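You operate a simulated robot arm through the tools that you are given. There is no shell and no other tool.

The job below is to be done with a simulated robot arm. You get a single attempt, and the scene is never put back.

## Task
Leak-test the banana pouch and sort it by the result.
Fine: PASS tray if it holds, REWORK tray if it leaks; lever back at VENT, lid shut.

Only the result counts: the job must be done as asked and must still hold three seconds after the hand-in. Knocking over, shifting, dropping, spilling or breaking anything else fails it. Lids that push on must go on centred and level and be pressed home; caps that screw on are set level and turned clockwise until they are tight.

## Robot
A 7-joint arm with a three-finger gripper, fixed in place. Base frame: the origin is at the foot of the arm, x ahead of it, y to its left, z up. Units: mm, rad, N and s.
With the tool pointing down near the work surface it reaches from about 100 to 860 mm from the base axis. Its first joint turns from -2.897 to 2.897 rad. Payload 2.94 kg.
The tool frame sits at the grasp point between the pads (the TCP): z along the fingers, y along the line on which they close. The tips reach 30 mm beyond it. The gripper opens to 132 mm. The gripper's body begins 107 mm behind the TCP.
Orientation is that of the tool frame in the base frame, as a unit quaternion [x, y, z, w]. With the fingers straight down and closing along the base's y, the tool's x points along the base's -x, its y along +y and its z along -z.

## Interface
- The arm moves only by the tool send_rows. Its argument "commands" is a list of rows, each an object of numbers (a shift or turn left out is 0, a gripper value left out holds the last): "claw": the gripper command, from -1 (fully open) to 1 (shut), values between in proportion; "x", "y", "z": the shift along the tool's x, y, z in mm; "rx", "ry", "rz": the turn, a rotation vector about the tool's x, y, z in rad. In form: [{"claw": .., "x": .., "y": .., "z": .., "rx": .., "ry": .., "rz": ..}, ...]. A call has 1 to 20 rows; each row shifts and turns the commanded pose from where the row before left it, along the tool's axes as they then stand. Each row takes 0.2 s and may step no farther than 50 mm and 0.15 rad from the row before; otherwise, or with a gripper value out of range, the whole call is refused. Where a pose cannot be reached the arm comes as near as it can. A force on the tool above 40 N (or 10 N above the force at the start of the call, whichever is more), or a blocked arm, ends the call early, and 0.2 s more pass. The fingers move at their own pace and stop on an object; they squeeze with about 33 N. The grip force told is the motor's: it shows also when the fingers shut on nothing. Time passes only in rows, and 0.2 s behind the last, so rows that do not move let the fingers close. It gives the time, the measured TCP pose, the force on the tool (base axes), the opening and the grip force at its end, in the units of the frame above (readings bear some noise), with the torque about the TCP (base axes, N m) and any sound that the robot's microphone picked up, and new pictures: "show" is both (left out), scene, wrist or none.
- Cameras (640 x 400 px; columns grow to the right, rows downward): "scene" is fixed at [50.6, 510.9, 1481.9]; the picture's right is [-0.51, -0.86, 0.00], its down [-0.29, 0.17, -0.94] and it looks along [0.81, -0.48, -0.34] (base axes); focal length 214 px, centre (320, 200). "wrist" rides on the gripper at [72, 3, -144] in the tool frame; the picture's right is [-0.04, 1.00, 0.00], its down [-0.88, -0.04, -0.48] and it looks along [-0.48, -0.02, 0.88] (tool axes); focal length 256 px, centre (320, 200). There is no depth. A picture from a camera that has moved, and an enlarged one, comes with that camera's place and axes in the base frame and with its lens. The place of the scene camera against the robot may be out by one fixed shift of up to 18 mm in any direction.
- lift_body(by): slides the trunk up (or, below 0, down) by that many mm; the arm rides with it, the base frame stays. It gives what a move gives, with no picture.
- enlarge(camera, box): a new picture of the part [left, top, right, bottom] of that camera's present view, enlarged. The clock stands still meanwhile.
- job_done(): hands the job in; it is judged then, once.

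Nothing tells you positions but the pictures and the camera data. Unless the task says otherwise, let go and move clear before handing in.

The tools are called after "Request:" by a JSON object that holds its "name" and its "arguments". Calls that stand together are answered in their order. send_rows: Moves the arm, as the interface text tells. Its arguments: {"type":"object","properties":{"commands":{"type":"array"},"show":{"type":"string","enum":["both","scene","wrist","none"]}},"required":["commands"]} The other tools are called the same way: lift_body (by) slides the trunk up or down; enlarge (camera, box) takes an enlarged picture of a part of a camera's view; job_done () hands the job in.

At the start:

```text
time_s: 0.0
eef_pos: [406.9, 423.5, 1466.7]
tool_rot: [0.0, 1.0, 0.0, 0.001]
wrist_force: [1.0, -0.1, -0.2]
torque: [0.03, 0.02, -0.02]
finger_gap: 132.1
grasp_force: 0.0
trunk travel left (down, up): [-450.0, 90.0]
```

scene: 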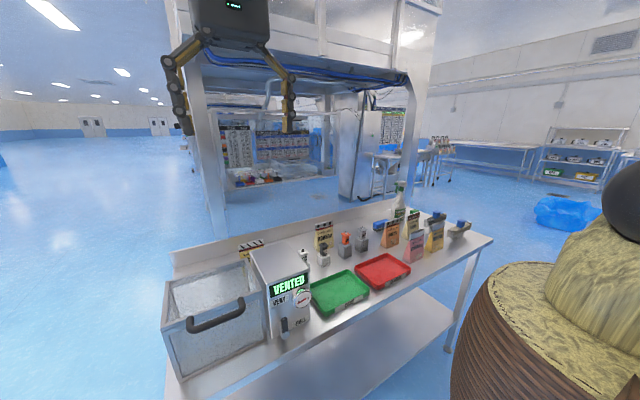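
wrist: 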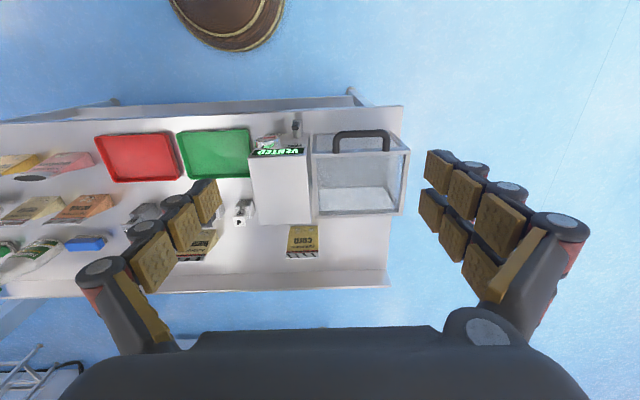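

I see a bench with a clear vacuum chamber, a control box reading "VENTED", green and red trays, and many pouches. First I'll look closer to find the banana pouch, the lever and the labels.

Request:
{"name": "enlarge", "arguments": {"camera": "scene", "box": [150, 230, 330, 380]}}

Request:
{"name": "enlarge", "arguments": {"camera": "scene", "box": [300, 170, 490, 320]}}

Request:
{"name": "enlarge", "arguments": {"camera": "wrist", "box": [0, 80, 220, 300]}}

Request:
{"name": "enlarge", "arguments": {"camera": "wrist", "box": [200, 80, 420, 300]}}

```text
2.67 times, centred on (240, 305) of scene
camera zoom: at [50.6, 510.9, 1481.9], right [-0.51, -0.86, 0.0], down [-0.29, 0.17, -0.94], along [0.81, -0.48, -0.34], focal length 572 px, centre (533, -80)
```

zoom: 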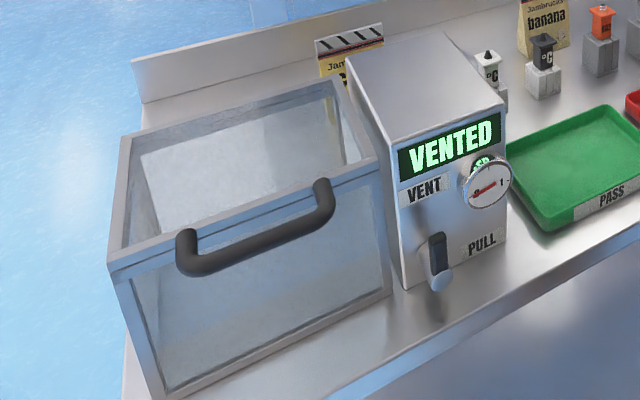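

```text
2.67 times, centred on (395, 245) of scene
camera zoom: at [50.6, 510.9, 1481.9], right [-0.51, -0.86, 0.0], down [-0.29, 0.17, -0.94], along [0.81, -0.48, -0.34], focal length 572 px, centre (120, 80)
```

zoom: 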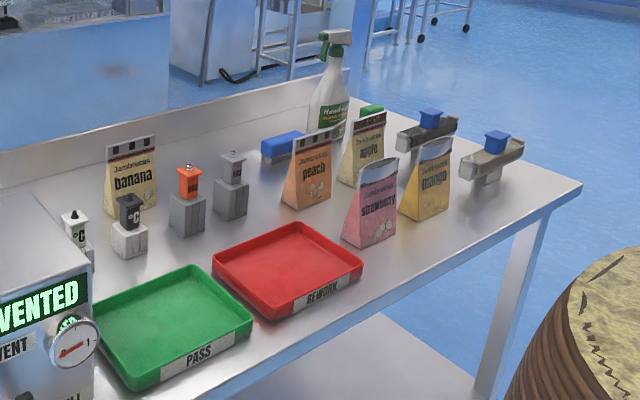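

```text
1.82 times, centred on (110, 190) of wrist
camera zoom: at [334.7, 426.5, 1609.9], right [0.04, 1.0, 0.0], down [0.88, -0.04, 0.48], along [0.48, -0.02, -0.88], focal length 465 px, centre (702, 218)
```

zoom: 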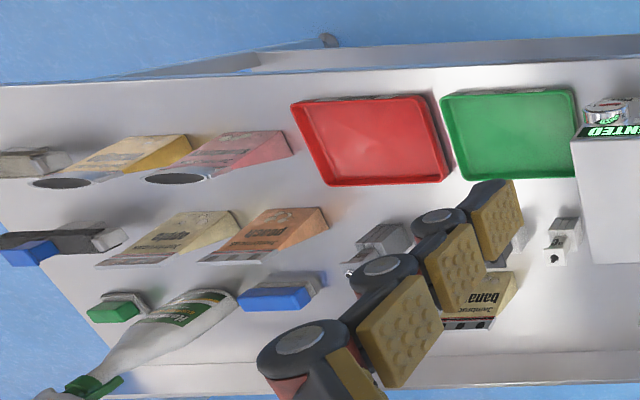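

```text
1.82 times, centred on (310, 190) of wrist
camera zoom: at [334.7, 426.5, 1609.9], right [0.04, 1.0, 0.0], down [0.88, -0.04, 0.48], along [0.48, -0.02, -0.88], focal length 465 px, centre (338, 218)
```

zoom: 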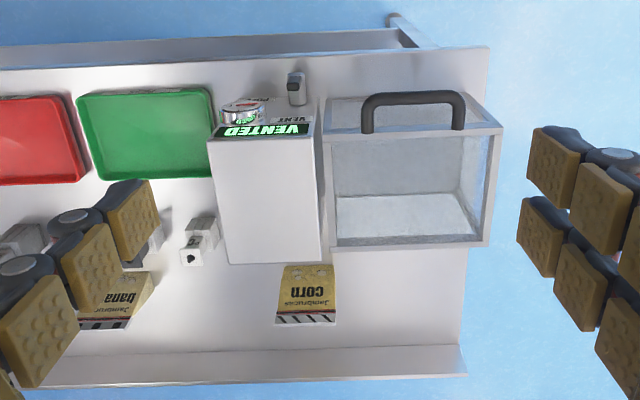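

The banana pouch stands at the back near (850, 10, 950), and the chamber is on the left at y≈450–650. I'll drop the trunk a bit to get closer views and a second viewpoint for triangulating.

Request:
{"name": "lift_body", "arguments": {"by": -150}}

Request:
{"name": "send_rows", "arguments": {"commands": [{"claw": -1}], "show": "both"}}

```text
time_s: 1.8
eef_pos: [407.0, 422.7, 1316.5]
tool_rot: [0.0, 1.0, 0.0, 0.001]
wrist_force: [0.3, -0.4, 0.3]
torque: [0.02, -0.01, -0.02]
finger_gap: 131.9
grasp_force: 0.0
trunk travel left (down, up): [-300.0, 240.0]
```

```text
time_s: 2.1
eef_pos: [407.0, 424.7, 1317.6]
tool_rot: [0.0, 1.0, 0.0, 0.0]
wrist_force: [-0.1, 0.6, -0.1]
torque: [0.03, -0.03, 0.0]
finger_gap: 132.0
grasp_force: 0.0
trunk travel left (down, up): [-300.0, 240.0]
camera wrist: at [334.7, 426.4, 1460.0], right [0.04, 1.0, 0.0], down [0.88, -0.04, 0.48], along [0.48, -0.02, -0.88], focal length 256 px, centre (320, 200)
```

scene: 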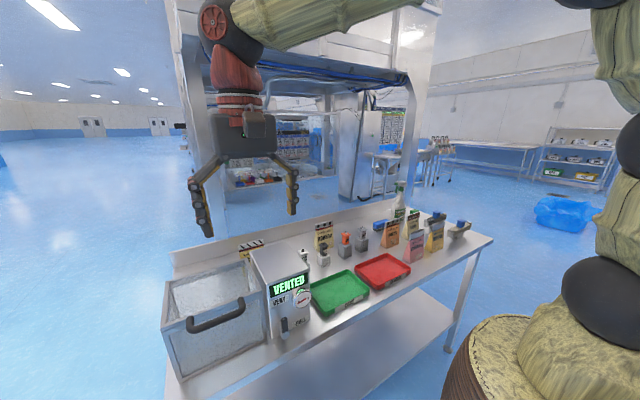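
wrist: 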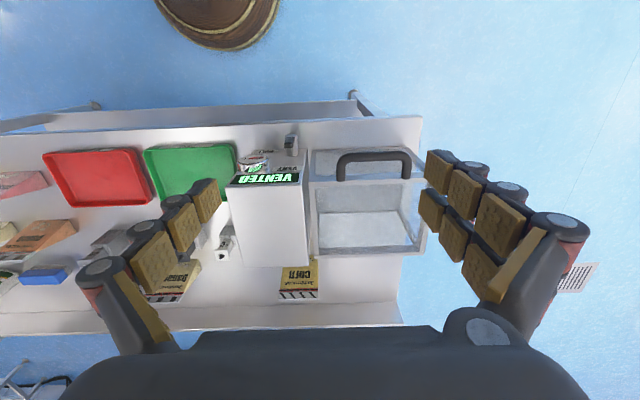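

The view is closer now. I'll enlarge the chamber, the control box and the trays.

Request:
{"name": "enlarge", "arguments": {"camera": "wrist", "box": [220, 110, 430, 240]}}

Request:
{"name": "enlarge", "arguments": {"camera": "wrist", "box": [225, 190, 435, 320]}}

Request:
{"name": "enlarge", "arguments": {"camera": "wrist", "box": [30, 130, 250, 310]}}

Request:
{"name": "enlarge", "arguments": {"camera": "scene", "box": [240, 260, 320, 350]}}

Request:
{"name": "enlarge", "arguments": {"camera": "scene", "box": [290, 205, 380, 275]}}

Request:
{"name": "enlarge", "arguments": {"camera": "scene", "box": [155, 250, 275, 385]}}

```text
3.05 times, centred on (325, 175) of wrist
camera zoom: at [334.7, 426.4, 1460.0], right [0.04, 1.0, 0.0], down [0.88, -0.04, 0.48], along [0.48, -0.02, -0.88], focal length 780 px, centre (305, 276)
```

zoom: 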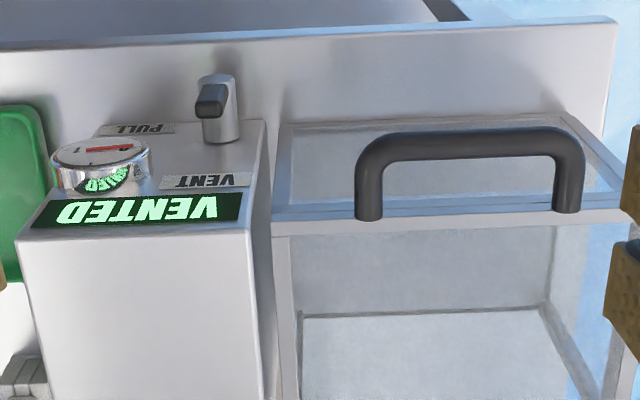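

```text
3.05 times, centred on (330, 255) of wrist
camera zoom: at [334.7, 426.4, 1460.0], right [0.04, 1.0, 0.0], down [0.88, -0.04, 0.48], along [0.48, -0.02, -0.88], focal length 780 px, centre (290, 32)
```

zoom: 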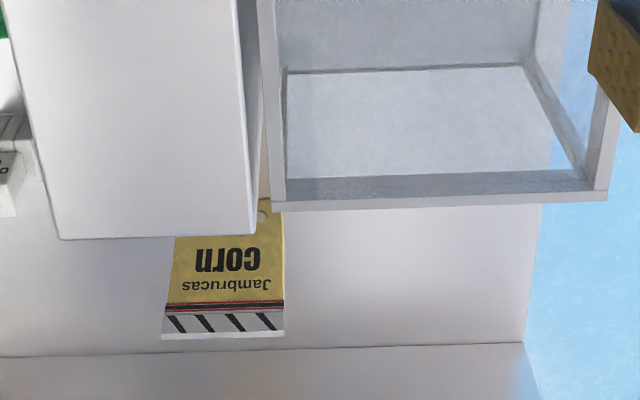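

```text
2.22 times, centred on (140, 220) of wrist
camera zoom: at [334.7, 426.4, 1460.0], right [0.04, 1.0, 0.0], down [0.88, -0.04, 0.48], along [0.48, -0.02, -0.88], focal length 569 px, centre (720, 156)
```

zoom: 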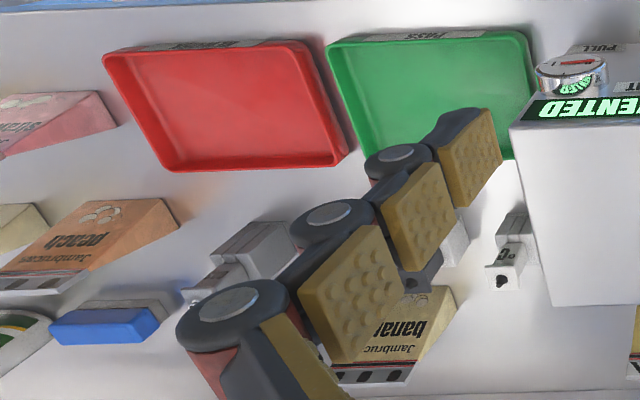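

```text
4.44 times, centred on (280, 305) of scene
camera zoom: at [50.6, 510.9, 1481.9], right [-0.51, -0.86, 0.0], down [-0.29, 0.17, -0.94], along [0.81, -0.48, -0.34], focal length 953 px, centre (498, -267)
```

zoom: 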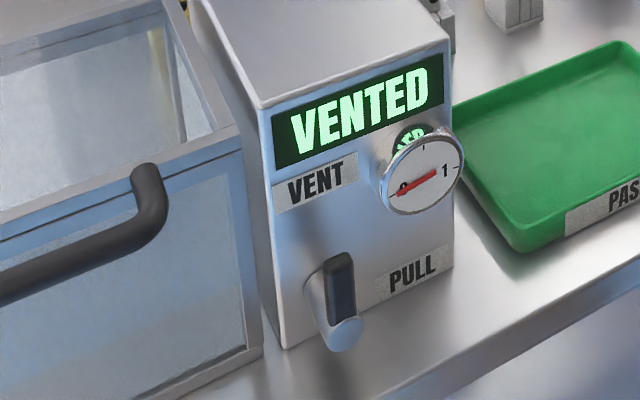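

```text
5.71 times, centred on (335, 240) of scene
camera zoom: at [50.6, 510.9, 1481.9], right [-0.51, -0.86, 0.0], down [-0.29, 0.17, -0.94], along [0.81, -0.48, -0.34], focal length 1226 px, centre (234, -29)
```

zoom: 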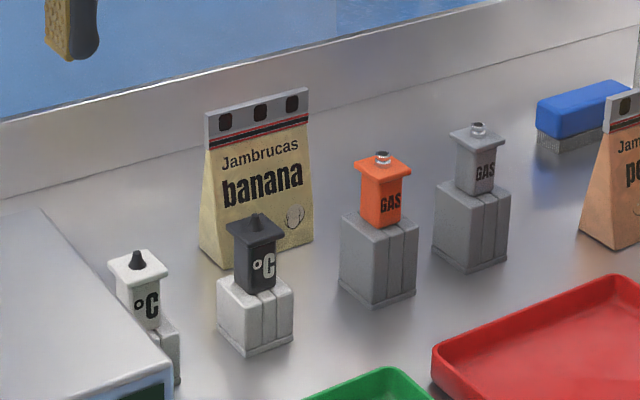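

```text
2.96 times, centred on (215, 318) of scene
camera zoom: at [50.6, 510.9, 1481.9], right [-0.51, -0.86, 0.0], down [-0.29, 0.17, -0.94], along [0.81, -0.48, -0.34], focal length 636 px, centre (631, -148)
```

zoom: 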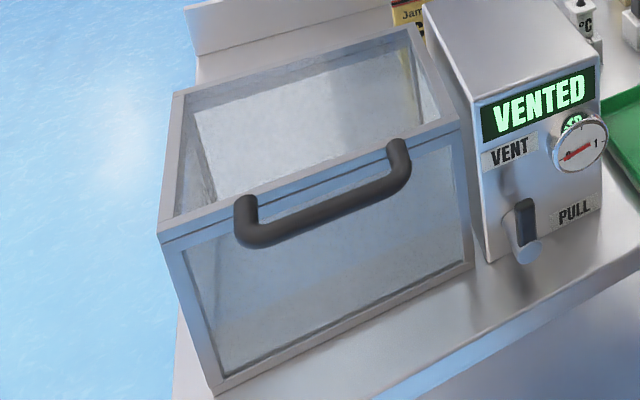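

Rough map so far: control box x 504–669, y 272–392, top at z≈1100; chamber x 512–678, y 401–615, top at z≈1072; lid handle on the front edge; bench near z≈860–885. Next I'll lower the trunk and back off to see the lever face.

Request:
{"name": "lift_body", "arguments": {"by": -150}}

Request:
{"name": "send_rows", "arguments": {"commands": [{"x": 40, "y": -30}, {"x": 40, "y": -30}, {"x": 30, "y": -30}, {"ry": 0.1}, {"ry": 0.1}, {"ry": 0.1}, {}], "show": "both"}}

```text
time_s: 3.9
eef_pos: [407.0, 424.5, 1166.7]
tool_rot: [-0.001, 1.0, -0.001, 0.0]
wrist_force: [0.1, -0.9, 0.0]
torque: [-0.01, 0.02, 0.01]
finger_gap: 132.0
grasp_force: 0.0
trunk travel left (down, up): [-150.0, 390.0]
```

```text
time_s: 5.5
eef_pos: [297.2, 334.0, 1166.7]
tool_rot: [0.0, 0.989, 0.0, -0.15]
wrist_force: [0.4, 0.2, -0.6]
torque: [0.02, 0.03, 0.04]
finger_gap: 132.2
grasp_force: 0.1
trunk travel left (down, up): [-150.0, 390.0]
camera wrist: at [270.4, 336.8, 1325.1], right [0.04, 1.0, -0.01], down [0.98, -0.04, 0.19], along [0.19, -0.02, -0.98], focal length 256 px, centre (320, 200)
```

scene: 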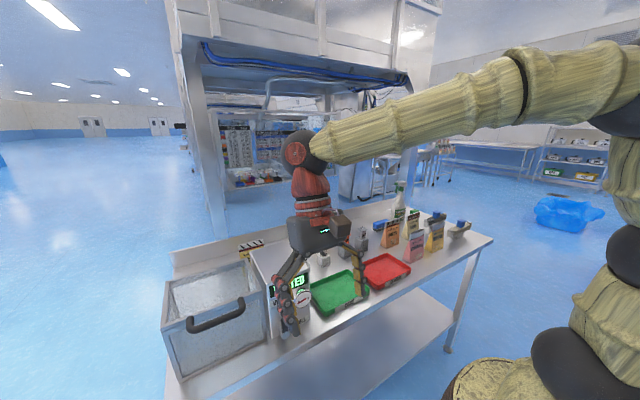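
wrist: 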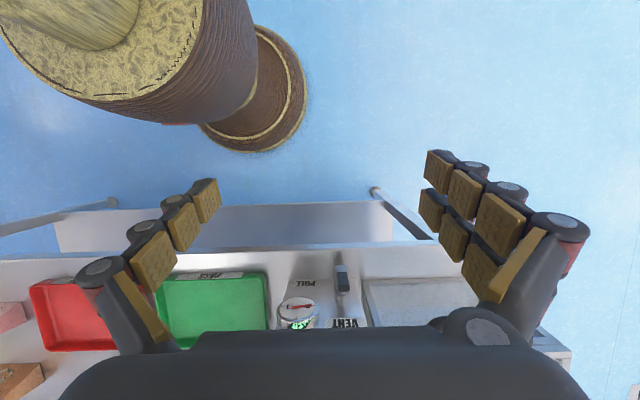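

A positive ry tips the camera back toward the base, so I'll tilt the other way to look forward at the control face.

Request:
{"name": "send_rows", "arguments": {"commands": [{"ry": -0.15}, {"ry": -0.15}, {"ry": -0.15}, {"ry": -0.15}, {"ry": -0.15}, {"ry": -0.15}, {}], "show": "wrist"}}

Request:
{"name": "enlarge", "arguments": {"camera": "wrist", "box": [220, 60, 420, 200]}}

```text
time_s: 7.1
eef_pos: [296.6, 334.1, 1166.0]
tool_rot: [0.0, 0.955, 0.0, 0.296]
wrist_force: [-0.3, 0.2, -0.7]
torque: [0.02, -0.02, 0.03]
finger_gap: 132.0
grasp_force: 0.0
trunk travel left (down, up): [-150.0, 390.0]
camera wrist: at [155.8, 336.7, 1243.8], right [0.04, 1.0, 0.02], down [0.46, -0.04, 0.89], along [0.89, -0.02, -0.46], focal length 256 px, centre (320, 200)
```

wrist: 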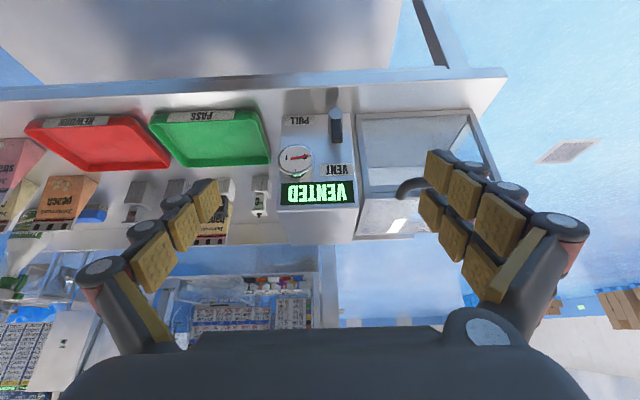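

```text
2.86 times, centred on (320, 130) of wrist
camera zoom: at [155.8, 336.7, 1243.8], right [0.04, 1.0, 0.02], down [0.46, -0.04, 0.89], along [0.89, -0.02, -0.46], focal length 731 px, centre (320, 400)
```

zoom: 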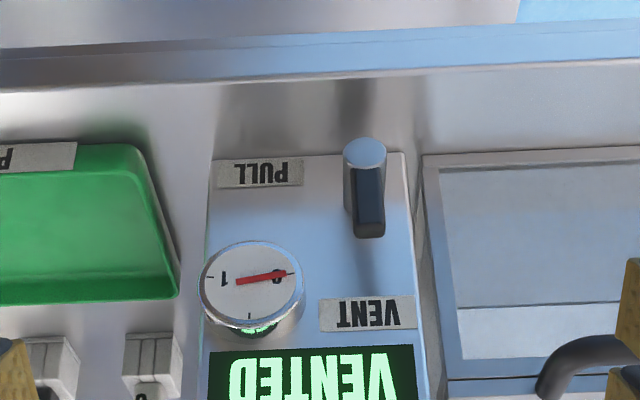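

The lever sits on a boss at about (470, 360, 920). Its handle points up to VENT with its tip near z≈983, and PULL is 90° clockwise toward −y. The bench is at z≈884. Next I'll inspect the chamber lid, handle and hinge.

Request:
{"name": "send_rows", "arguments": {"commands": [{"ry": 0.15, "y": 40}, {"ry": 0.15, "y": 40}, {"x": -15, "z": -47, "y": 10}, {"x": -15, "z": -47, "y": 10}, {"y": 40}, {"y": 40}, {}], "show": "wrist"}}

Request:
{"name": "enlarge", "arguments": {"camera": "wrist", "box": [215, 80, 425, 210]}}

Request:
{"name": "enlarge", "arguments": {"camera": "wrist", "box": [215, 180, 425, 320]}}

```text
refused: row 3 steps farther than a row can; nothing moved
```

```text
3.05 times, centred on (320, 145) of wrist
camera zoom: at [155.8, 336.7, 1243.8], right [0.04, 1.0, 0.02], down [0.46, -0.04, 0.89], along [0.89, -0.02, -0.46], focal length 780 px, centre (320, 368)
```

zoom: 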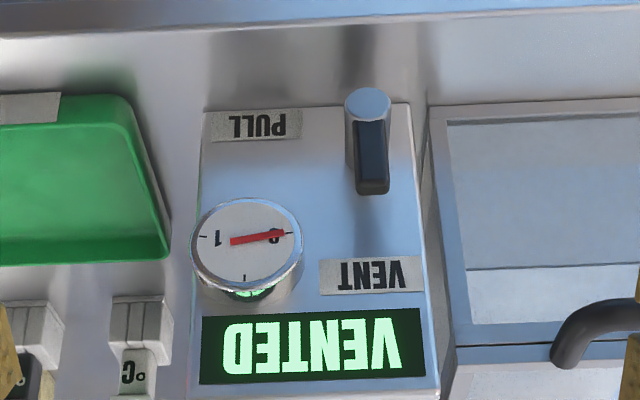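

```text
2.86 times, centred on (320, 250) of wrist
camera zoom: at [155.8, 336.7, 1243.8], right [0.04, 1.0, 0.02], down [0.46, -0.04, 0.89], along [0.89, -0.02, -0.46], focal length 731 px, centre (320, 57)
```

zoom: 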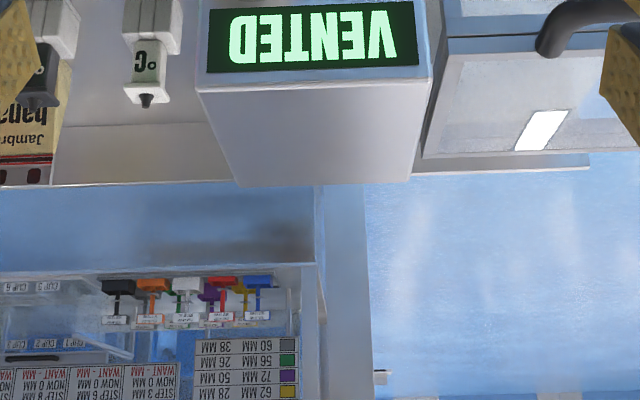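

Part of that move was too large and got refused. I'll resend it in smaller steps to look at the lid from the front and above.

Request:
{"name": "send_rows", "arguments": {"commands": [{"ry": 0.15, "y": 40}, {"ry": 0.15, "y": 40}, {"x": -14, "z": -45, "y": 10}, {"x": -14, "z": -45, "y": 10}, {"y": 40}, {"y": 40}, {}], "show": "wrist"}}

Request:
{"name": "enlarge", "arguments": {"camera": "wrist", "box": [215, 80, 425, 210]}}

Request:
{"name": "enlarge", "arguments": {"camera": "wrist", "box": [215, 180, 425, 320]}}

```text
time_s: 8.7
eef_pos: [295.8, 513.5, 1261.7]
tool_rot: [0.0, 0.989, 0.001, 0.15]
wrist_force: [0.8, 1.4, -0.1]
torque: [-0.03, 0.0, 0.0]
finger_gap: 132.1
grasp_force: 0.0
trunk travel left (down, up): [-150.0, 390.0]
camera wrist: at [184.2, 516.1, 1376.3], right [0.04, 1.0, 0.01], down [0.7, -0.04, 0.71], along [0.71, -0.02, -0.7], focal length 256 px, centre (320, 200)
```

wrist: 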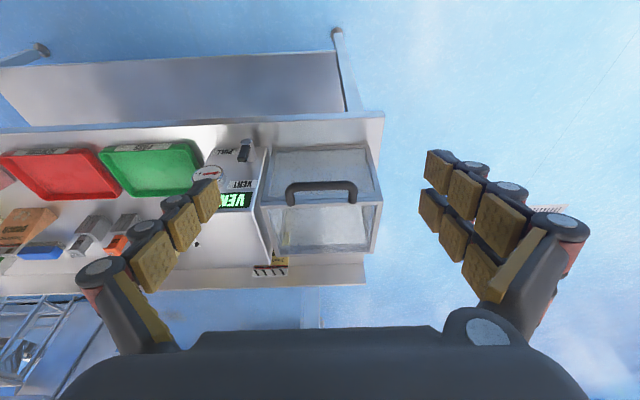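

```text
3.05 times, centred on (320, 145) of wrist
camera zoom: at [184.2, 516.1, 1376.3], right [0.04, 1.0, 0.01], down [0.7, -0.04, 0.71], along [0.71, -0.02, -0.7], focal length 780 px, centre (320, 368)
```

zoom: 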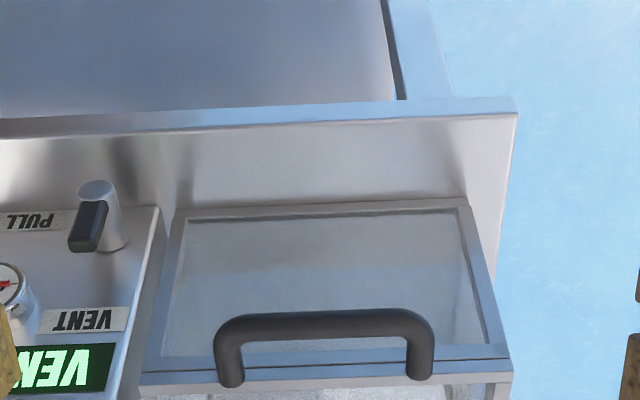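

```text
2.86 times, centred on (320, 250) of wrist
camera zoom: at [184.2, 516.1, 1376.3], right [0.04, 1.0, 0.01], down [0.7, -0.04, 0.71], along [0.71, -0.02, -0.7], focal length 731 px, centre (320, 57)
```

zoom: 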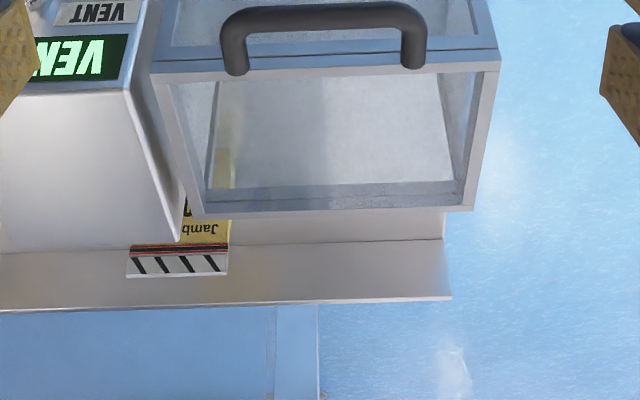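

The chamber lid is hinged at the back. Its handle bar runs along y at about (478, 511, 1053) and sticks out from the lid's front face. I'll turn the gripper to point forward with the fingers closing vertically, so I can grip the bar and swing the lid up.

Request:
{"name": "send_rows", "arguments": {"commands": [{"ry": -0.14}, {"ry": -0.14}, {"ry": -0.14}, {"ry": -0.14}, {"ry": -0.14}, {"ry": -0.14}, {"ry": -0.14}, {"ry": -0.14}, {"ry": -0.15}, {}], "show": "scene"}}

```text
time_s: 11.1
eef_pos: [341.3, 475.7, 1317.0]
tool_rot: [0.07, 0.704, 0.005, 0.707]
wrist_force: [0.2, -0.2, 0.7]
torque: [0.01, 0.0, 0.02]
finger_gap: 132.2
grasp_force: 0.0
trunk travel left (down, up): [-150.0, 390.0]
stopped in row 10: the arm was blocked; the commanded pose is now the measured one
```

scene: 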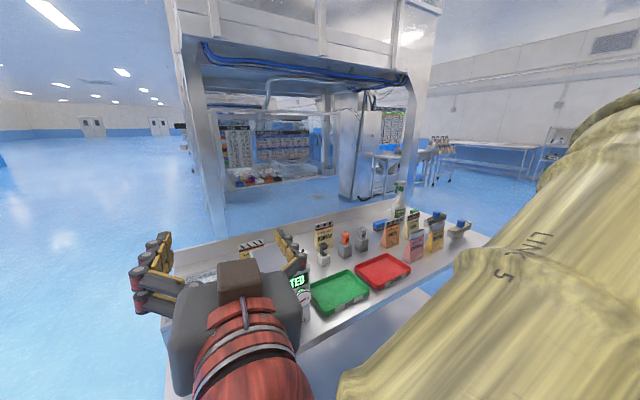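

The arm folded too tight there. I'll extend forward a little, bring it down and straighten the orientation.

Request:
{"name": "send_rows", "arguments": {"commands": [{"z": 30, "x": 20, "y": 10, "rx": -0.045, "rz": -0.05}, {"z": 25, "x": 25, "y": 10, "rx": -0.045, "rz": -0.055}, {"z": 15, "x": 35, "y": 10}, {"x": 40, "y": 5}, {}, {}], "show": "scene"}}

```text
time_s: 12.5
eef_pos: [408.4, 512.3, 1197.9]
tool_rot: [-0.001, 0.706, 0.003, 0.708]
wrist_force: [-0.1, 0.0, 0.7]
torque: [-0.03, -0.01, 0.01]
finger_gap: 132.1
grasp_force: 0.0
trunk travel left (down, up): [-150.0, 390.0]
```

scene: 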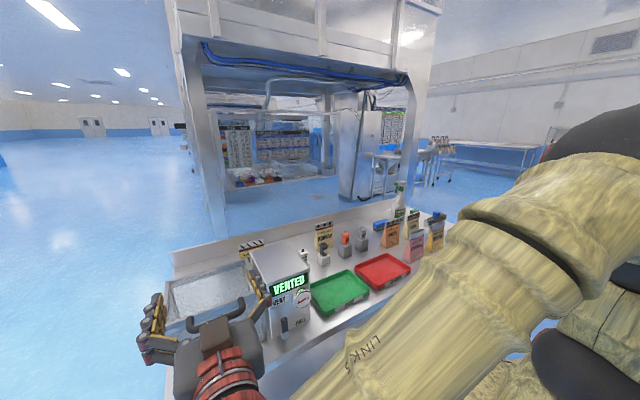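

It's horizontal and on target. Next I'll roll the gripper so it closes vertically, and narrow the opening to about 50 mm.

Request:
{"name": "send_rows", "arguments": {"commands": [{"rz": 0.143, "claw": 0.2}, {"rz": 0.143}, {"rz": 0.143}, {"rz": 0.143}, {"rz": 0.143}, {"rz": 0.143}, {"rz": 0.143}, {"rz": 0.143}, {"rz": 0.143}, {"rz": 0.143}, {"rz": 0.141}, {}, {}], "show": "both"}}

```text
time_s: 15.3
eef_pos: [426.7, 591.1, 1328.4]
tool_rot: [0.473, 0.529, 0.472, 0.523]
wrist_force: [-0.9, 0.5, 0.3]
torque: [0.03, 0.0, 0.0]
finger_gap: 52.9
grasp_force: 0.0
out of reach, approached as far as the arm can: row 8, 9, 10, 11
trunk travel left (down, up): [-150.0, 390.0]
camera wrist: at [283.1, 662.8, 1323.4], right [0.01, 0.07, 1.0], down [-0.47, -0.88, 0.06], along [0.88, -0.47, 0.03], focal length 256 px, centre (320, 200)
```

scene: 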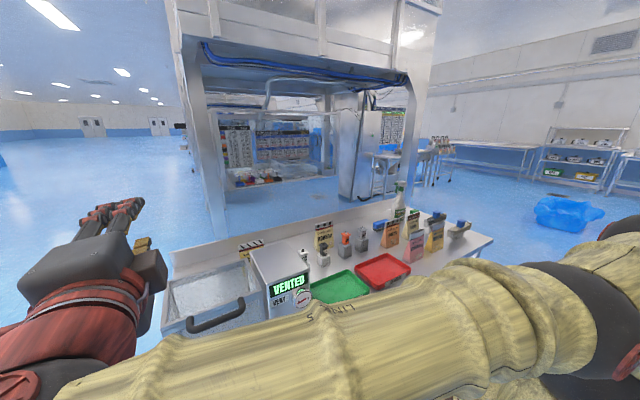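
wrist: 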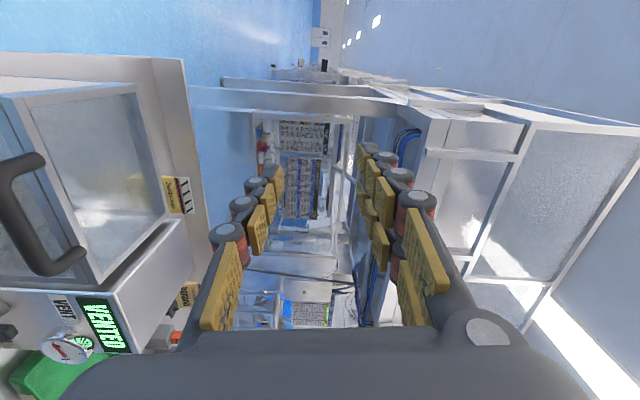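

A +90° roll is out of reach here. I'll roll back and try the opposite direction.

Request:
{"name": "send_rows", "arguments": {"commands": [{"rz": -0.143}, {"rz": -0.143}, {"rz": -0.143}, {"rz": -0.143}, {"rz": -0.143}, {"rz": -0.143}, {"rz": -0.143}, {"rz": -0.143}, {"rz": -0.143}, {"rz": -0.143}, {"rz": -0.141}, {}, {}], "show": "scene"}}

```text
time_s: 18.1
eef_pos: [427.3, 592.0, 1326.4]
tool_rot: [-0.04, 0.708, -0.037, 0.704]
wrist_force: [-0.4, 0.5, -0.5]
torque: [0.02, 0.0, 0.02]
finger_gap: 52.9
grasp_force: 0.0
trunk travel left (down, up): [-150.0, 390.0]
```

scene: 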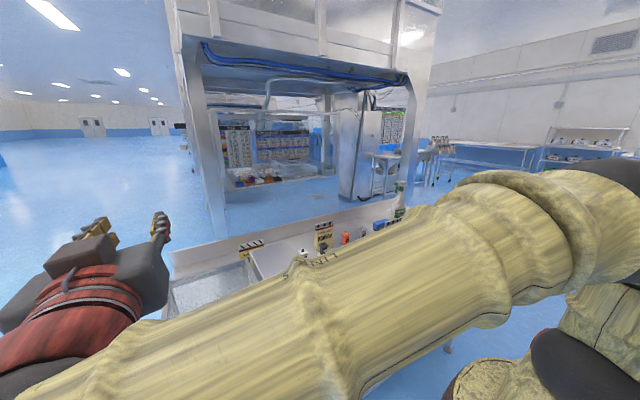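

Rolled back. I'll return to about (410, 512, 1200) and then roll the other way.

Request:
{"name": "send_rows", "arguments": {"commands": [{"x": 30, "y": -25, "z": -5}, {"x": 30, "y": -25, "z": -5}, {"x": 35, "y": -20, "z": -5}, {"x": 35, "y": -20}, {"rz": -0.146}, {"rz": -0.146}, {"rz": -0.146}, {"rz": -0.146}, {"rz": -0.146}, {}, {}], "show": "none"}}

Request:
{"name": "send_rows", "arguments": {"commands": [{"rz": -0.146}, {"rz": -0.146}, {"rz": -0.146}, {"rz": -0.146}, {"rz": -0.146}, {}, {}], "show": "both"}}

```text
time_s: 20.5
eef_pos: [413.3, 487.5, 1209.5]
tool_rot: [-0.29, 0.647, -0.286, 0.645]
wrist_force: [-0.1, 0.4, -0.4]
torque: [0.03, 0.0, -0.01]
finger_gap: 52.6
grasp_force: 0.0
trunk travel left (down, up): [-150.0, 390.0]
```

```text
time_s: 22.1
eef_pos: [411.6, 487.3, 1209.1]
tool_rot: [0.502, -0.5, 0.497, -0.5]
wrist_force: [0.6, -0.5, -0.9]
torque: [0.0, 0.01, 0.03]
finger_gap: 52.6
grasp_force: 0.0
trunk travel left (down, up): [-150.0, 390.0]
camera wrist: at [268.8, 414.2, 1205.5], right [-0.01, 0.04, -1.0], down [-0.48, 0.88, 0.04], along [0.88, 0.48, 0.02], focal length 256 px, centre (320, 200)
```

scene: 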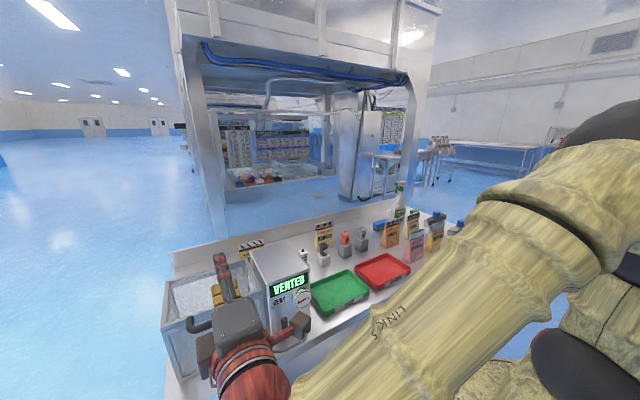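
wrist: 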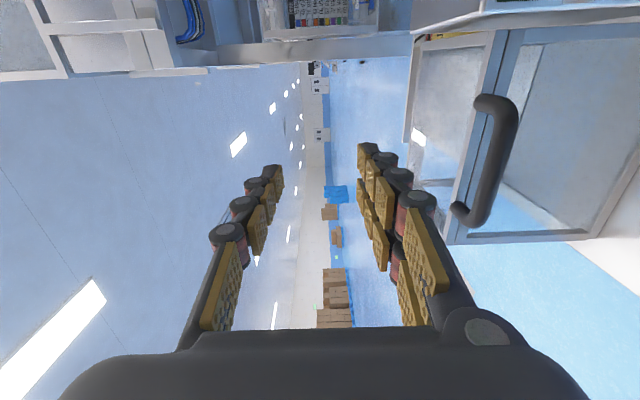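

This roll works, with the fingers closing vertically. I'll refine the handle position from this view.

Request:
{"name": "enlarge", "arguments": {"camera": "wrist", "box": [400, 60, 560, 260]}}

```text
2.00 times, centred on (480, 160) of wrist
camera zoom: at [268.8, 414.2, 1205.5], right [-0.01, 0.04, -1.0], down [-0.48, 0.88, 0.04], along [0.88, 0.48, 0.02], focal length 512 px, centre (0, 280)
```

zoom: 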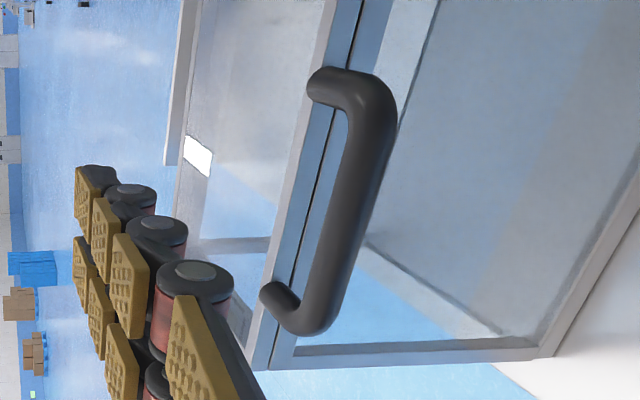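

Handle bar confirmed near (480, 511, 1055). I'll lower in front of it and check before moving in.

Request:
{"name": "send_rows", "arguments": {"commands": [{"y": 40, "x": -8}, {"y": 40, "x": -8}, {"y": 40, "x": -8}, {"y": 34}, {}, {}], "show": "wrist"}}

```text
time_s: 23.5
eef_pos: [413.1, 512.5, 1055.3]
tool_rot: [0.502, -0.501, 0.497, -0.5]
wrist_force: [-0.8, 0.4, 0.1]
torque: [0.04, -0.01, -0.01]
finger_gap: 52.8
grasp_force: 0.1
trunk travel left (down, up): [-150.0, 390.0]
camera wrist: at [269.3, 438.5, 1052.1], right [-0.01, 0.05, -1.0], down [-0.48, 0.88, 0.04], along [0.88, 0.48, 0.02], focal length 256 px, centre (320, 200)
```

wrist: 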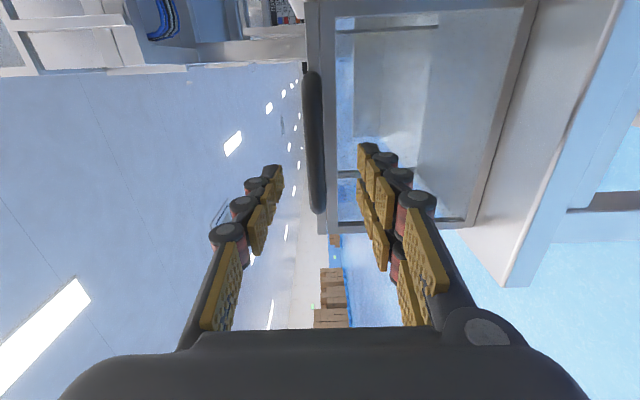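

The bar sits about 4 mm above the finger mid-plane. I'll raise slightly, move in, and close on it.

Request:
{"name": "send_rows", "arguments": {"commands": [{"y": -4, "z": 15}, {"z": 15}, {"z": 12}, {"z": 10}, {}], "show": "wrist"}}

```text
time_s: 24.7
eef_pos: [463.3, 512.2, 1058.4]
tool_rot: [0.502, -0.501, 0.497, -0.501]
wrist_force: [0.2, -0.7, 0.5]
torque: [0.0, -0.01, 0.01]
finger_gap: 52.6
grasp_force: 0.1
trunk travel left (down, up): [-150.0, 390.0]
camera wrist: at [319.9, 439.0, 1055.2], right [-0.01, 0.04, -1.0], down [-0.48, 0.88, 0.04], along [0.88, 0.48, 0.02], focal length 256 px, centre (320, 200)
```

wrist: 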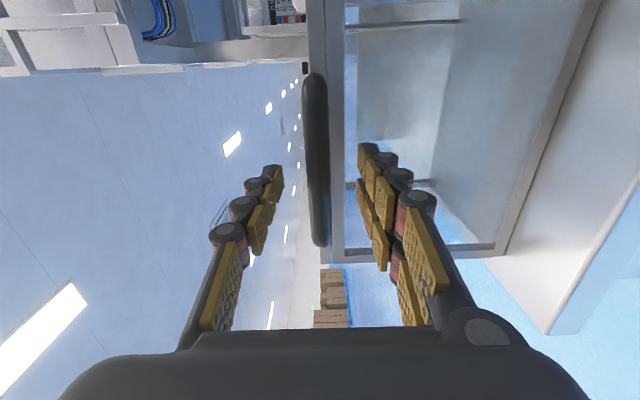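

The bar is centred between the fingers. Closing now.

Request:
{"name": "send_rows", "arguments": {"commands": [{"claw": 1}, {}, {}, {}], "show": "wrist"}}

```text
time_s: 25.7
eef_pos: [463.5, 512.5, 1057.4]
tool_rot: [0.503, -0.501, 0.497, -0.5]
wrist_force: [1.5, 0.1, 1.4]
torque: [-0.07, -0.05, -0.07]
finger_gap: 15.3
grasp_force: 28.1
trunk travel left (down, up): [-150.0, 390.0]
camera wrist: at [319.7, 439.0, 1055.6], right [-0.01, 0.05, -1.0], down [-0.48, 0.88, 0.04], along [0.88, 0.48, 0.02], focal length 256 px, centre (320, 200)
```

wrist: 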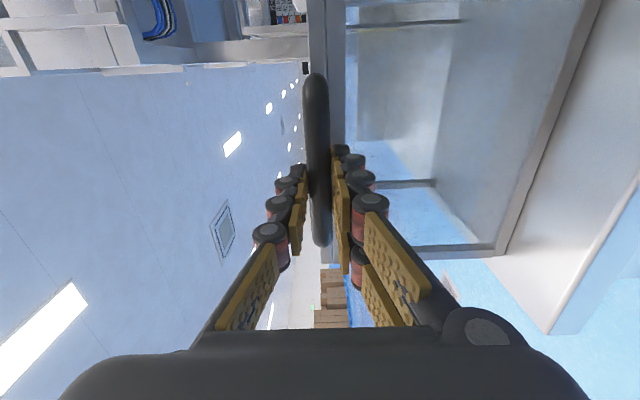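

The bar is gripped with a 15 mm gap. I'll start lifting the lid along an arc about the rear hinge and watch the forces.

Request:
{"name": "send_rows", "arguments": {"commands": [{"claw": 1, "y": -10.65, "z": 0.27, "rx": -0.05}, {"y": -10.65, "z": 0.27, "rx": -0.05}, {"y": -10.65, "z": 0.27, "rx": -0.05}, {"y": -10.65, "z": 0.27, "rx": -0.05}, {}], "show": "scene"}}

```text
time_s: 26.9
eef_pos: [469.5, 513.0, 1102.1]
tool_rot: [0.55, -0.548, 0.444, -0.448]
wrist_force: [4.1, -0.8, -0.5]
torque: [-0.07, -0.11, 0.23]
finger_gap: 15.1
grasp_force: 40.5
trunk travel left (down, up): [-150.0, 390.0]
```

scene: 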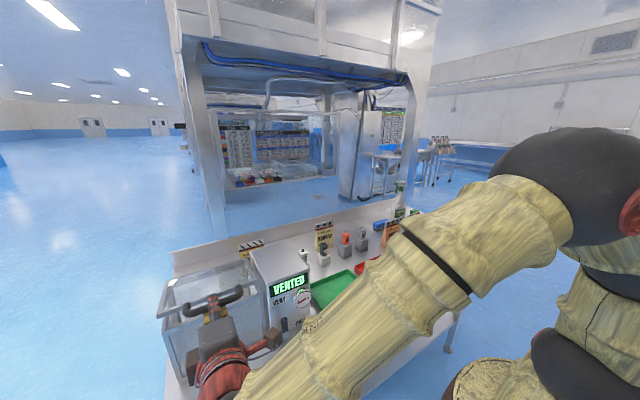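

The lid is swinging up smoothly with little force. I'll continue the arc.

Request:
{"name": "send_rows", "arguments": {"commands": [{"y": -10.65, "z": 0.27, "rx": -0.05}, {"y": -10.65, "z": 0.27, "rx": -0.05}, {"y": -10.65, "z": 0.27, "rx": -0.05}, {"y": -10.65, "z": 0.27, "rx": -0.05}, {"y": -10.65, "z": 0.27, "rx": -0.05}, {"y": -10.65, "z": 0.27, "rx": -0.05}, {"y": -10.65, "z": 0.27, "rx": -0.05}, {"y": -10.65, "z": 0.27, "rx": -0.05}, {}], "show": "scene"}}

```text
time_s: 28.9
eef_pos: [503.4, 511.6, 1179.3]
tool_rot: [0.628, -0.625, 0.327, -0.329]
wrist_force: [3.1, -0.8, -4.1]
torque: [-0.14, 0.07, -0.37]
finger_gap: 15.0
grasp_force: 41.1
trunk travel left (down, up): [-150.0, 390.0]
```

scene: 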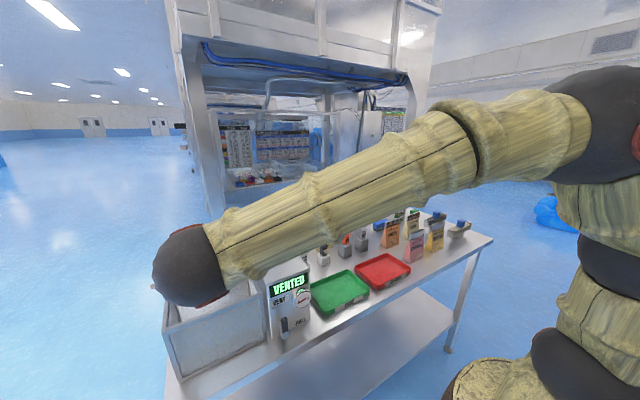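

Request:
{"name": "send_rows", "arguments": {"commands": [{"y": -10.65, "z": 0.27, "rx": -0.05}, {"y": -10.65, "z": 0.27, "rx": -0.05}, {"y": -10.65, "z": 0.27, "rx": -0.05}, {"y": -10.65, "z": 0.27, "rx": -0.05}, {"y": -10.65, "z": 0.27, "rx": -0.05}, {"y": -10.65, "z": 0.27, "rx": -0.05}, {"y": -10.65, "z": 0.27, "rx": -0.05}, {"y": -10.65, "z": 0.27, "rx": -0.05}, {"y": -10.65, "z": 0.27, "rx": -0.05}, {"y": -10.65, "z": 0.27, "rx": -0.05}, {"y": -10.65, "z": 0.27, "rx": -0.05}, {"y": -10.65, "z": 0.27, "rx": -0.05}, {}], "show": "both"}}

```text
time_s: 31.7
eef_pos: [600.9, 513.5, 1259.0]
tool_rot: [0.696, -0.694, 0.128, -0.132]
wrist_force: [-4.4, 6.6, 13.7]
torque: [0.25, -0.08, -0.2]
finger_gap: 14.7
grasp_force: 41.2
trunk travel left (down, up): [-150.0, 390.0]
camera wrist: at [546.3, 438.8, 1390.6], right [-0.93, 0.04, -0.36], down [-0.14, 0.88, 0.46], along [0.33, 0.48, -0.81], focal length 256 px, centre (320, 200)
```

scene: 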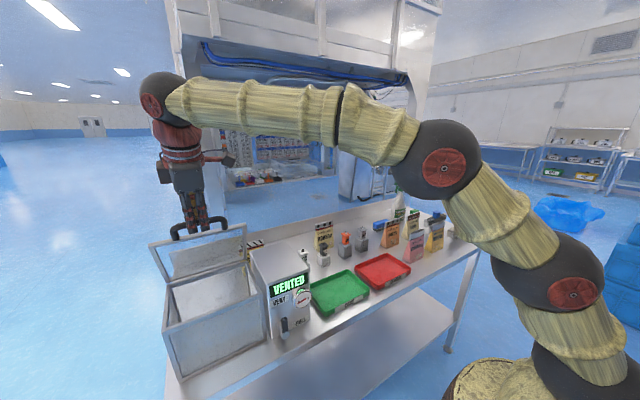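
wrist: 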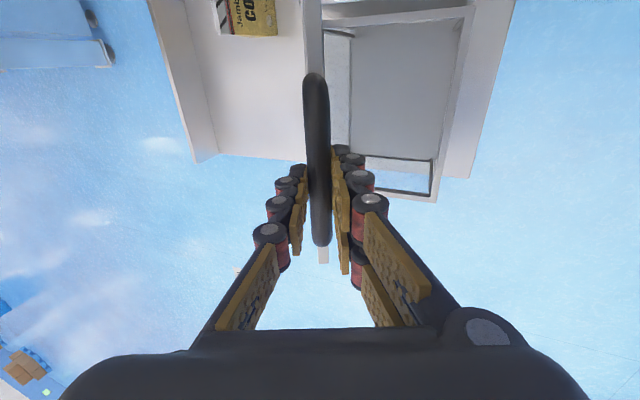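

The lid is about 69° open. A slight radial force says the true radius is about 3 mm larger, so I'll correct for that and continue past vertical.

Request:
{"name": "send_rows", "arguments": {"commands": [{"y": -10.8, "z": -2.7, "rx": -0.05}, {"y": -10.8, "z": 0.27, "rx": -0.05}, {"y": -10.8, "z": 0.27, "rx": -0.05}, {"y": -10.8, "z": 0.27, "rx": -0.05}, {"y": -10.8, "z": 0.27, "rx": -0.05}, {"y": -10.8, "z": 0.27, "rx": -0.05}, {"y": -10.8, "z": 0.27, "rx": -0.05}, {}], "show": "scene"}}

```text
time_s: 33.0
eef_pos: [622.7, 492.1, 1252.1]
tool_rot: [0.708, -0.704, 0.031, -0.041]
wrist_force: [-2.7, 13.9, 4.5]
torque: [0.85, 0.14, -0.48]
finger_gap: 14.4
grasp_force: 40.1
out of reach, approached as far as the arm can: row 3, 4, 5, 6
trunk travel left (down, up): [-150.0, 390.0]
stopped in row 6: the force on the tool passed its limit at 49 N (the readings are from after the stop); the commanded pose is now the measured one
```

scene: 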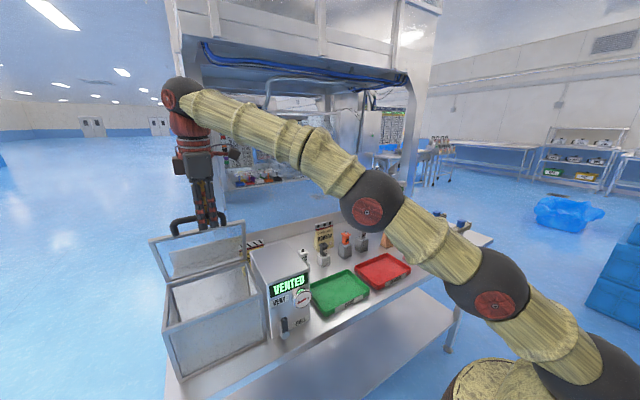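

The arm hit its reach limit at about 75° because the wrist is too far out above the lid. I'll check how the bar sits in the fingers.

Request:
{"name": "send_rows", "arguments": {"commands": [{}], "show": "both"}}

Request:
{"name": "enlarge", "arguments": {"camera": "scene", "box": [130, 160, 290, 340]}}

```text
time_s: 33.4
eef_pos: [623.3, 490.6, 1251.7]
tool_rot: [0.709, -0.703, 0.032, -0.04]
wrist_force: [-2.1, 19.0, 8.5]
torque: [0.95, -0.05, -0.57]
finger_gap: 13.7
grasp_force: 40.2
trunk travel left (down, up): [-150.0, 390.0]
camera wrist: at [604.9, 416.6, 1393.1], right [-0.99, 0.04, -0.1], down [-0.02, 0.87, 0.49], along [0.11, 0.48, -0.87], focal length 256 px, centre (320, 200)
```

scene: 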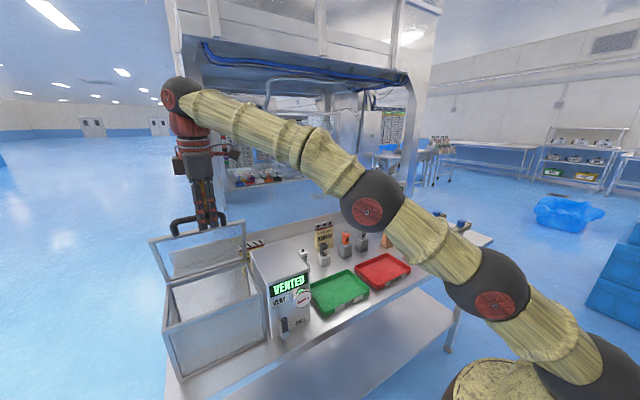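
wrist: 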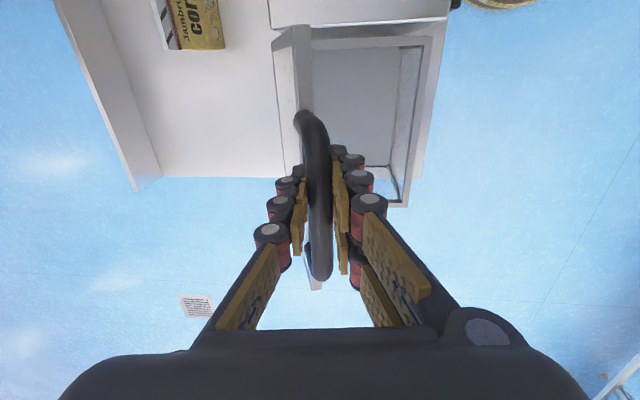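

```text
2.22 times, centred on (210, 250) of scene
camera zoom: at [50.6, 510.9, 1481.9], right [-0.51, -0.86, 0.0], down [-0.29, 0.17, -0.94], along [0.81, -0.48, -0.34], focal length 477 px, centre (564, 89)
```

zoom: 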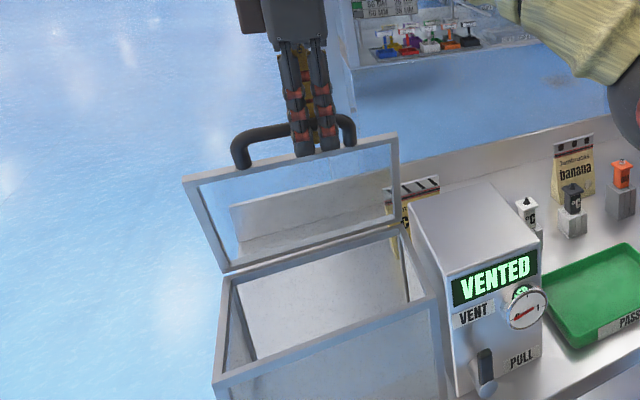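

The lid is at about 75°. I'll tilt the gripper about the round bar so the wrist comes back toward the base, then keep pushing the lid over.

Request:
{"name": "send_rows", "arguments": {"commands": [{"x": -5, "y": 0.8, "z": 0.2, "rx": 0.08}, {"x": -5, "y": 0.8, "z": 0.2, "rx": 0.08}, {"x": -4, "y": 0.8, "z": 0.2, "rx": 0.08}, {"y": 0.8, "z": 0.2, "rx": 0.08}, {"y": 0.8, "z": 0.2, "rx": 0.08}, {}], "show": "wrist"}}

```text
time_s: 34.8
eef_pos: [618.0, 498.5, 1249.7]
tool_rot: [0.687, -0.683, 0.172, -0.179]
wrist_force: [-2.9, -23.5, 1.3]
torque: [-0.25, 0.08, -0.44]
finger_gap: 14.6
grasp_force: 39.3
trunk travel left (down, up): [-150.0, 390.0]
camera wrist: at [547.5, 425.0, 1372.6], right [-0.88, 0.04, -0.48], down [-0.2, 0.87, 0.44], along [0.44, 0.48, -0.76], focal length 256 px, centre (320, 200)
```

wrist: 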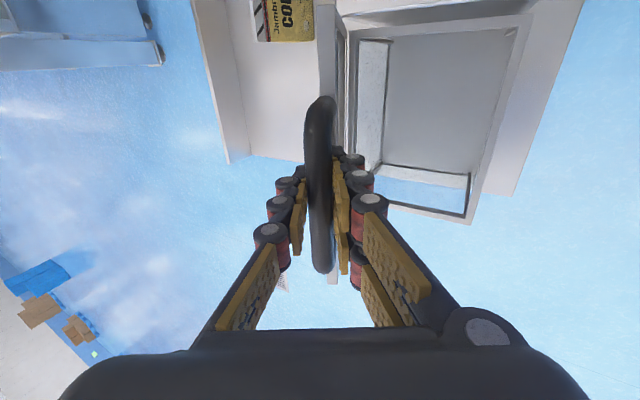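

The tilt worked. I'll relieve the sideways strain and push the lid rearward.

Request:
{"name": "send_rows", "arguments": {"commands": [{"x": 5, "y": -9.5, "z": 3.5}, {"y": -9.5, "z": 3.5}, {"y": -9.3, "z": 4}, {"y": -9, "z": 4.4}, {}], "show": "scene"}}

```text
time_s: 36.0
eef_pos: [657.9, 500.0, 1256.5]
tool_rot: [0.687, -0.683, 0.172, -0.18]
wrist_force: [-1.8, 16.2, 16.6]
torque: [0.18, 0.04, -0.24]
finger_gap: 14.4
grasp_force: 38.6
trunk travel left (down, up): [-150.0, 390.0]
```

scene: 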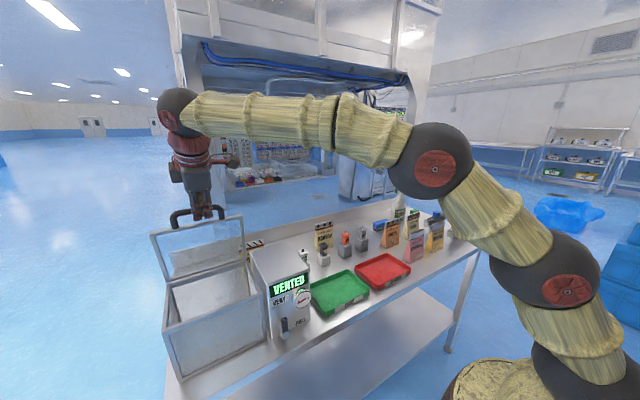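

Request:
{"name": "send_rows", "arguments": {"commands": [{"y": -9.5, "z": 3.5}, {"y": -9.0, "z": 4.4}, {"y": -8.8, "z": 4.8}, {"y": -8.6, "z": 5.1}, {}], "show": "scene"}}

```text
time_s: 37.2
eef_pos: [699.2, 499.5, 1257.8]
tool_rot: [0.687, -0.683, 0.172, -0.179]
wrist_force: [1.2, 8.8, 15.7]
torque: [-0.35, -0.05, -0.53]
finger_gap: 13.9
grasp_force: 38.9
trunk travel left (down, up): [-150.0, 390.0]
```

scene: 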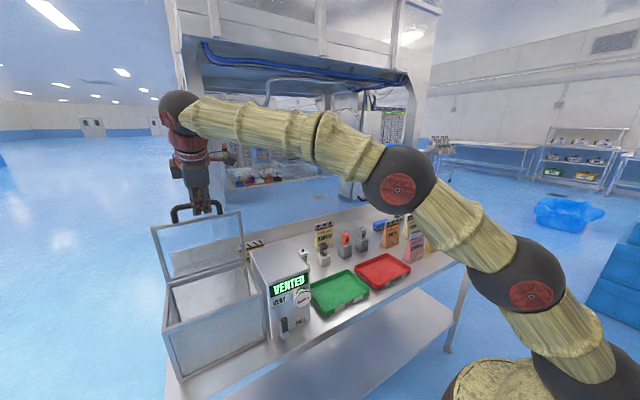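

The lid is now past vertical. I'll ease it back a little more to feel for its stop.

Request:
{"name": "send_rows", "arguments": {"commands": [{"y": -6.8, "z": 4.4}, {"y": -6.7, "z": 4.6}, {"y": -6.5, "z": 4.8}, {}], "show": "both"}}

```text
time_s: 38.2
eef_pos: [723.4, 498.3, 1254.1]
tool_rot: [0.687, -0.683, 0.172, -0.179]
wrist_force: [2.5, 9.8, 14.9]
torque: [-0.44, 0.05, -0.59]
finger_gap: 14.2
grasp_force: 38.6
trunk travel left (down, up): [-150.0, 390.0]
camera wrist: at [652.0, 424.2, 1377.1], right [-0.88, 0.04, -0.48], down [-0.2, 0.87, 0.44], along [0.44, 0.48, -0.76], focal length 256 px, centre (320, 200)
```

scene: 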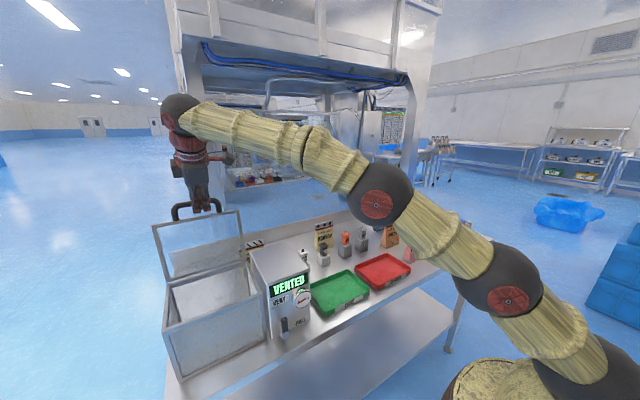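
wrist: 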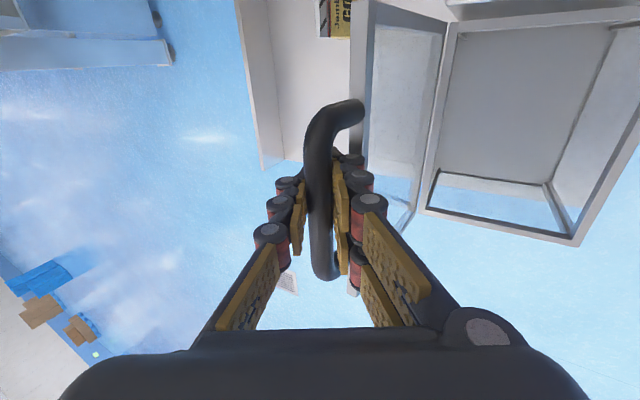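

The lid is about 105° open. I'll loosen the fingers a few millimetres while they still surround the bar, to see whether the lid stays put.

Request:
{"name": "send_rows", "arguments": {"commands": [{"claw": 0.62}, {}, {}, {}], "show": "wrist"}}

```text
time_s: 39.2
eef_pos: [723.5, 498.6, 1253.2]
tool_rot: [0.687, -0.683, 0.172, -0.177]
wrist_force: [2.4, -0.6, 0.2]
torque: [0.0, -0.06, -0.01]
finger_gap: 24.4
grasp_force: 0.0
trunk travel left (down, up): [-150.0, 390.0]
camera wrist: at [652.9, 423.5, 1376.4], right [-0.88, 0.04, -0.48], down [-0.2, 0.87, 0.44], along [0.44, 0.48, -0.76], focal length 256 px, centre (320, 200)
```

wrist: 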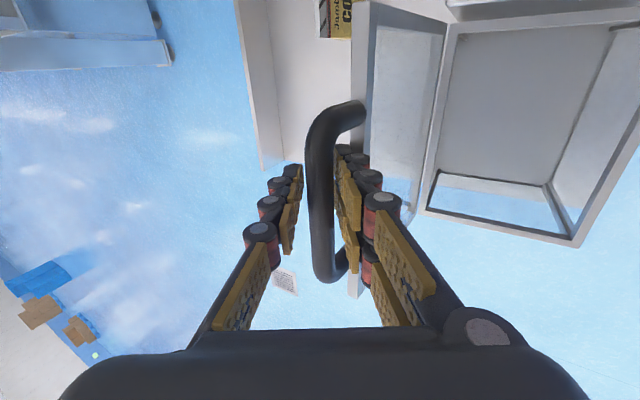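

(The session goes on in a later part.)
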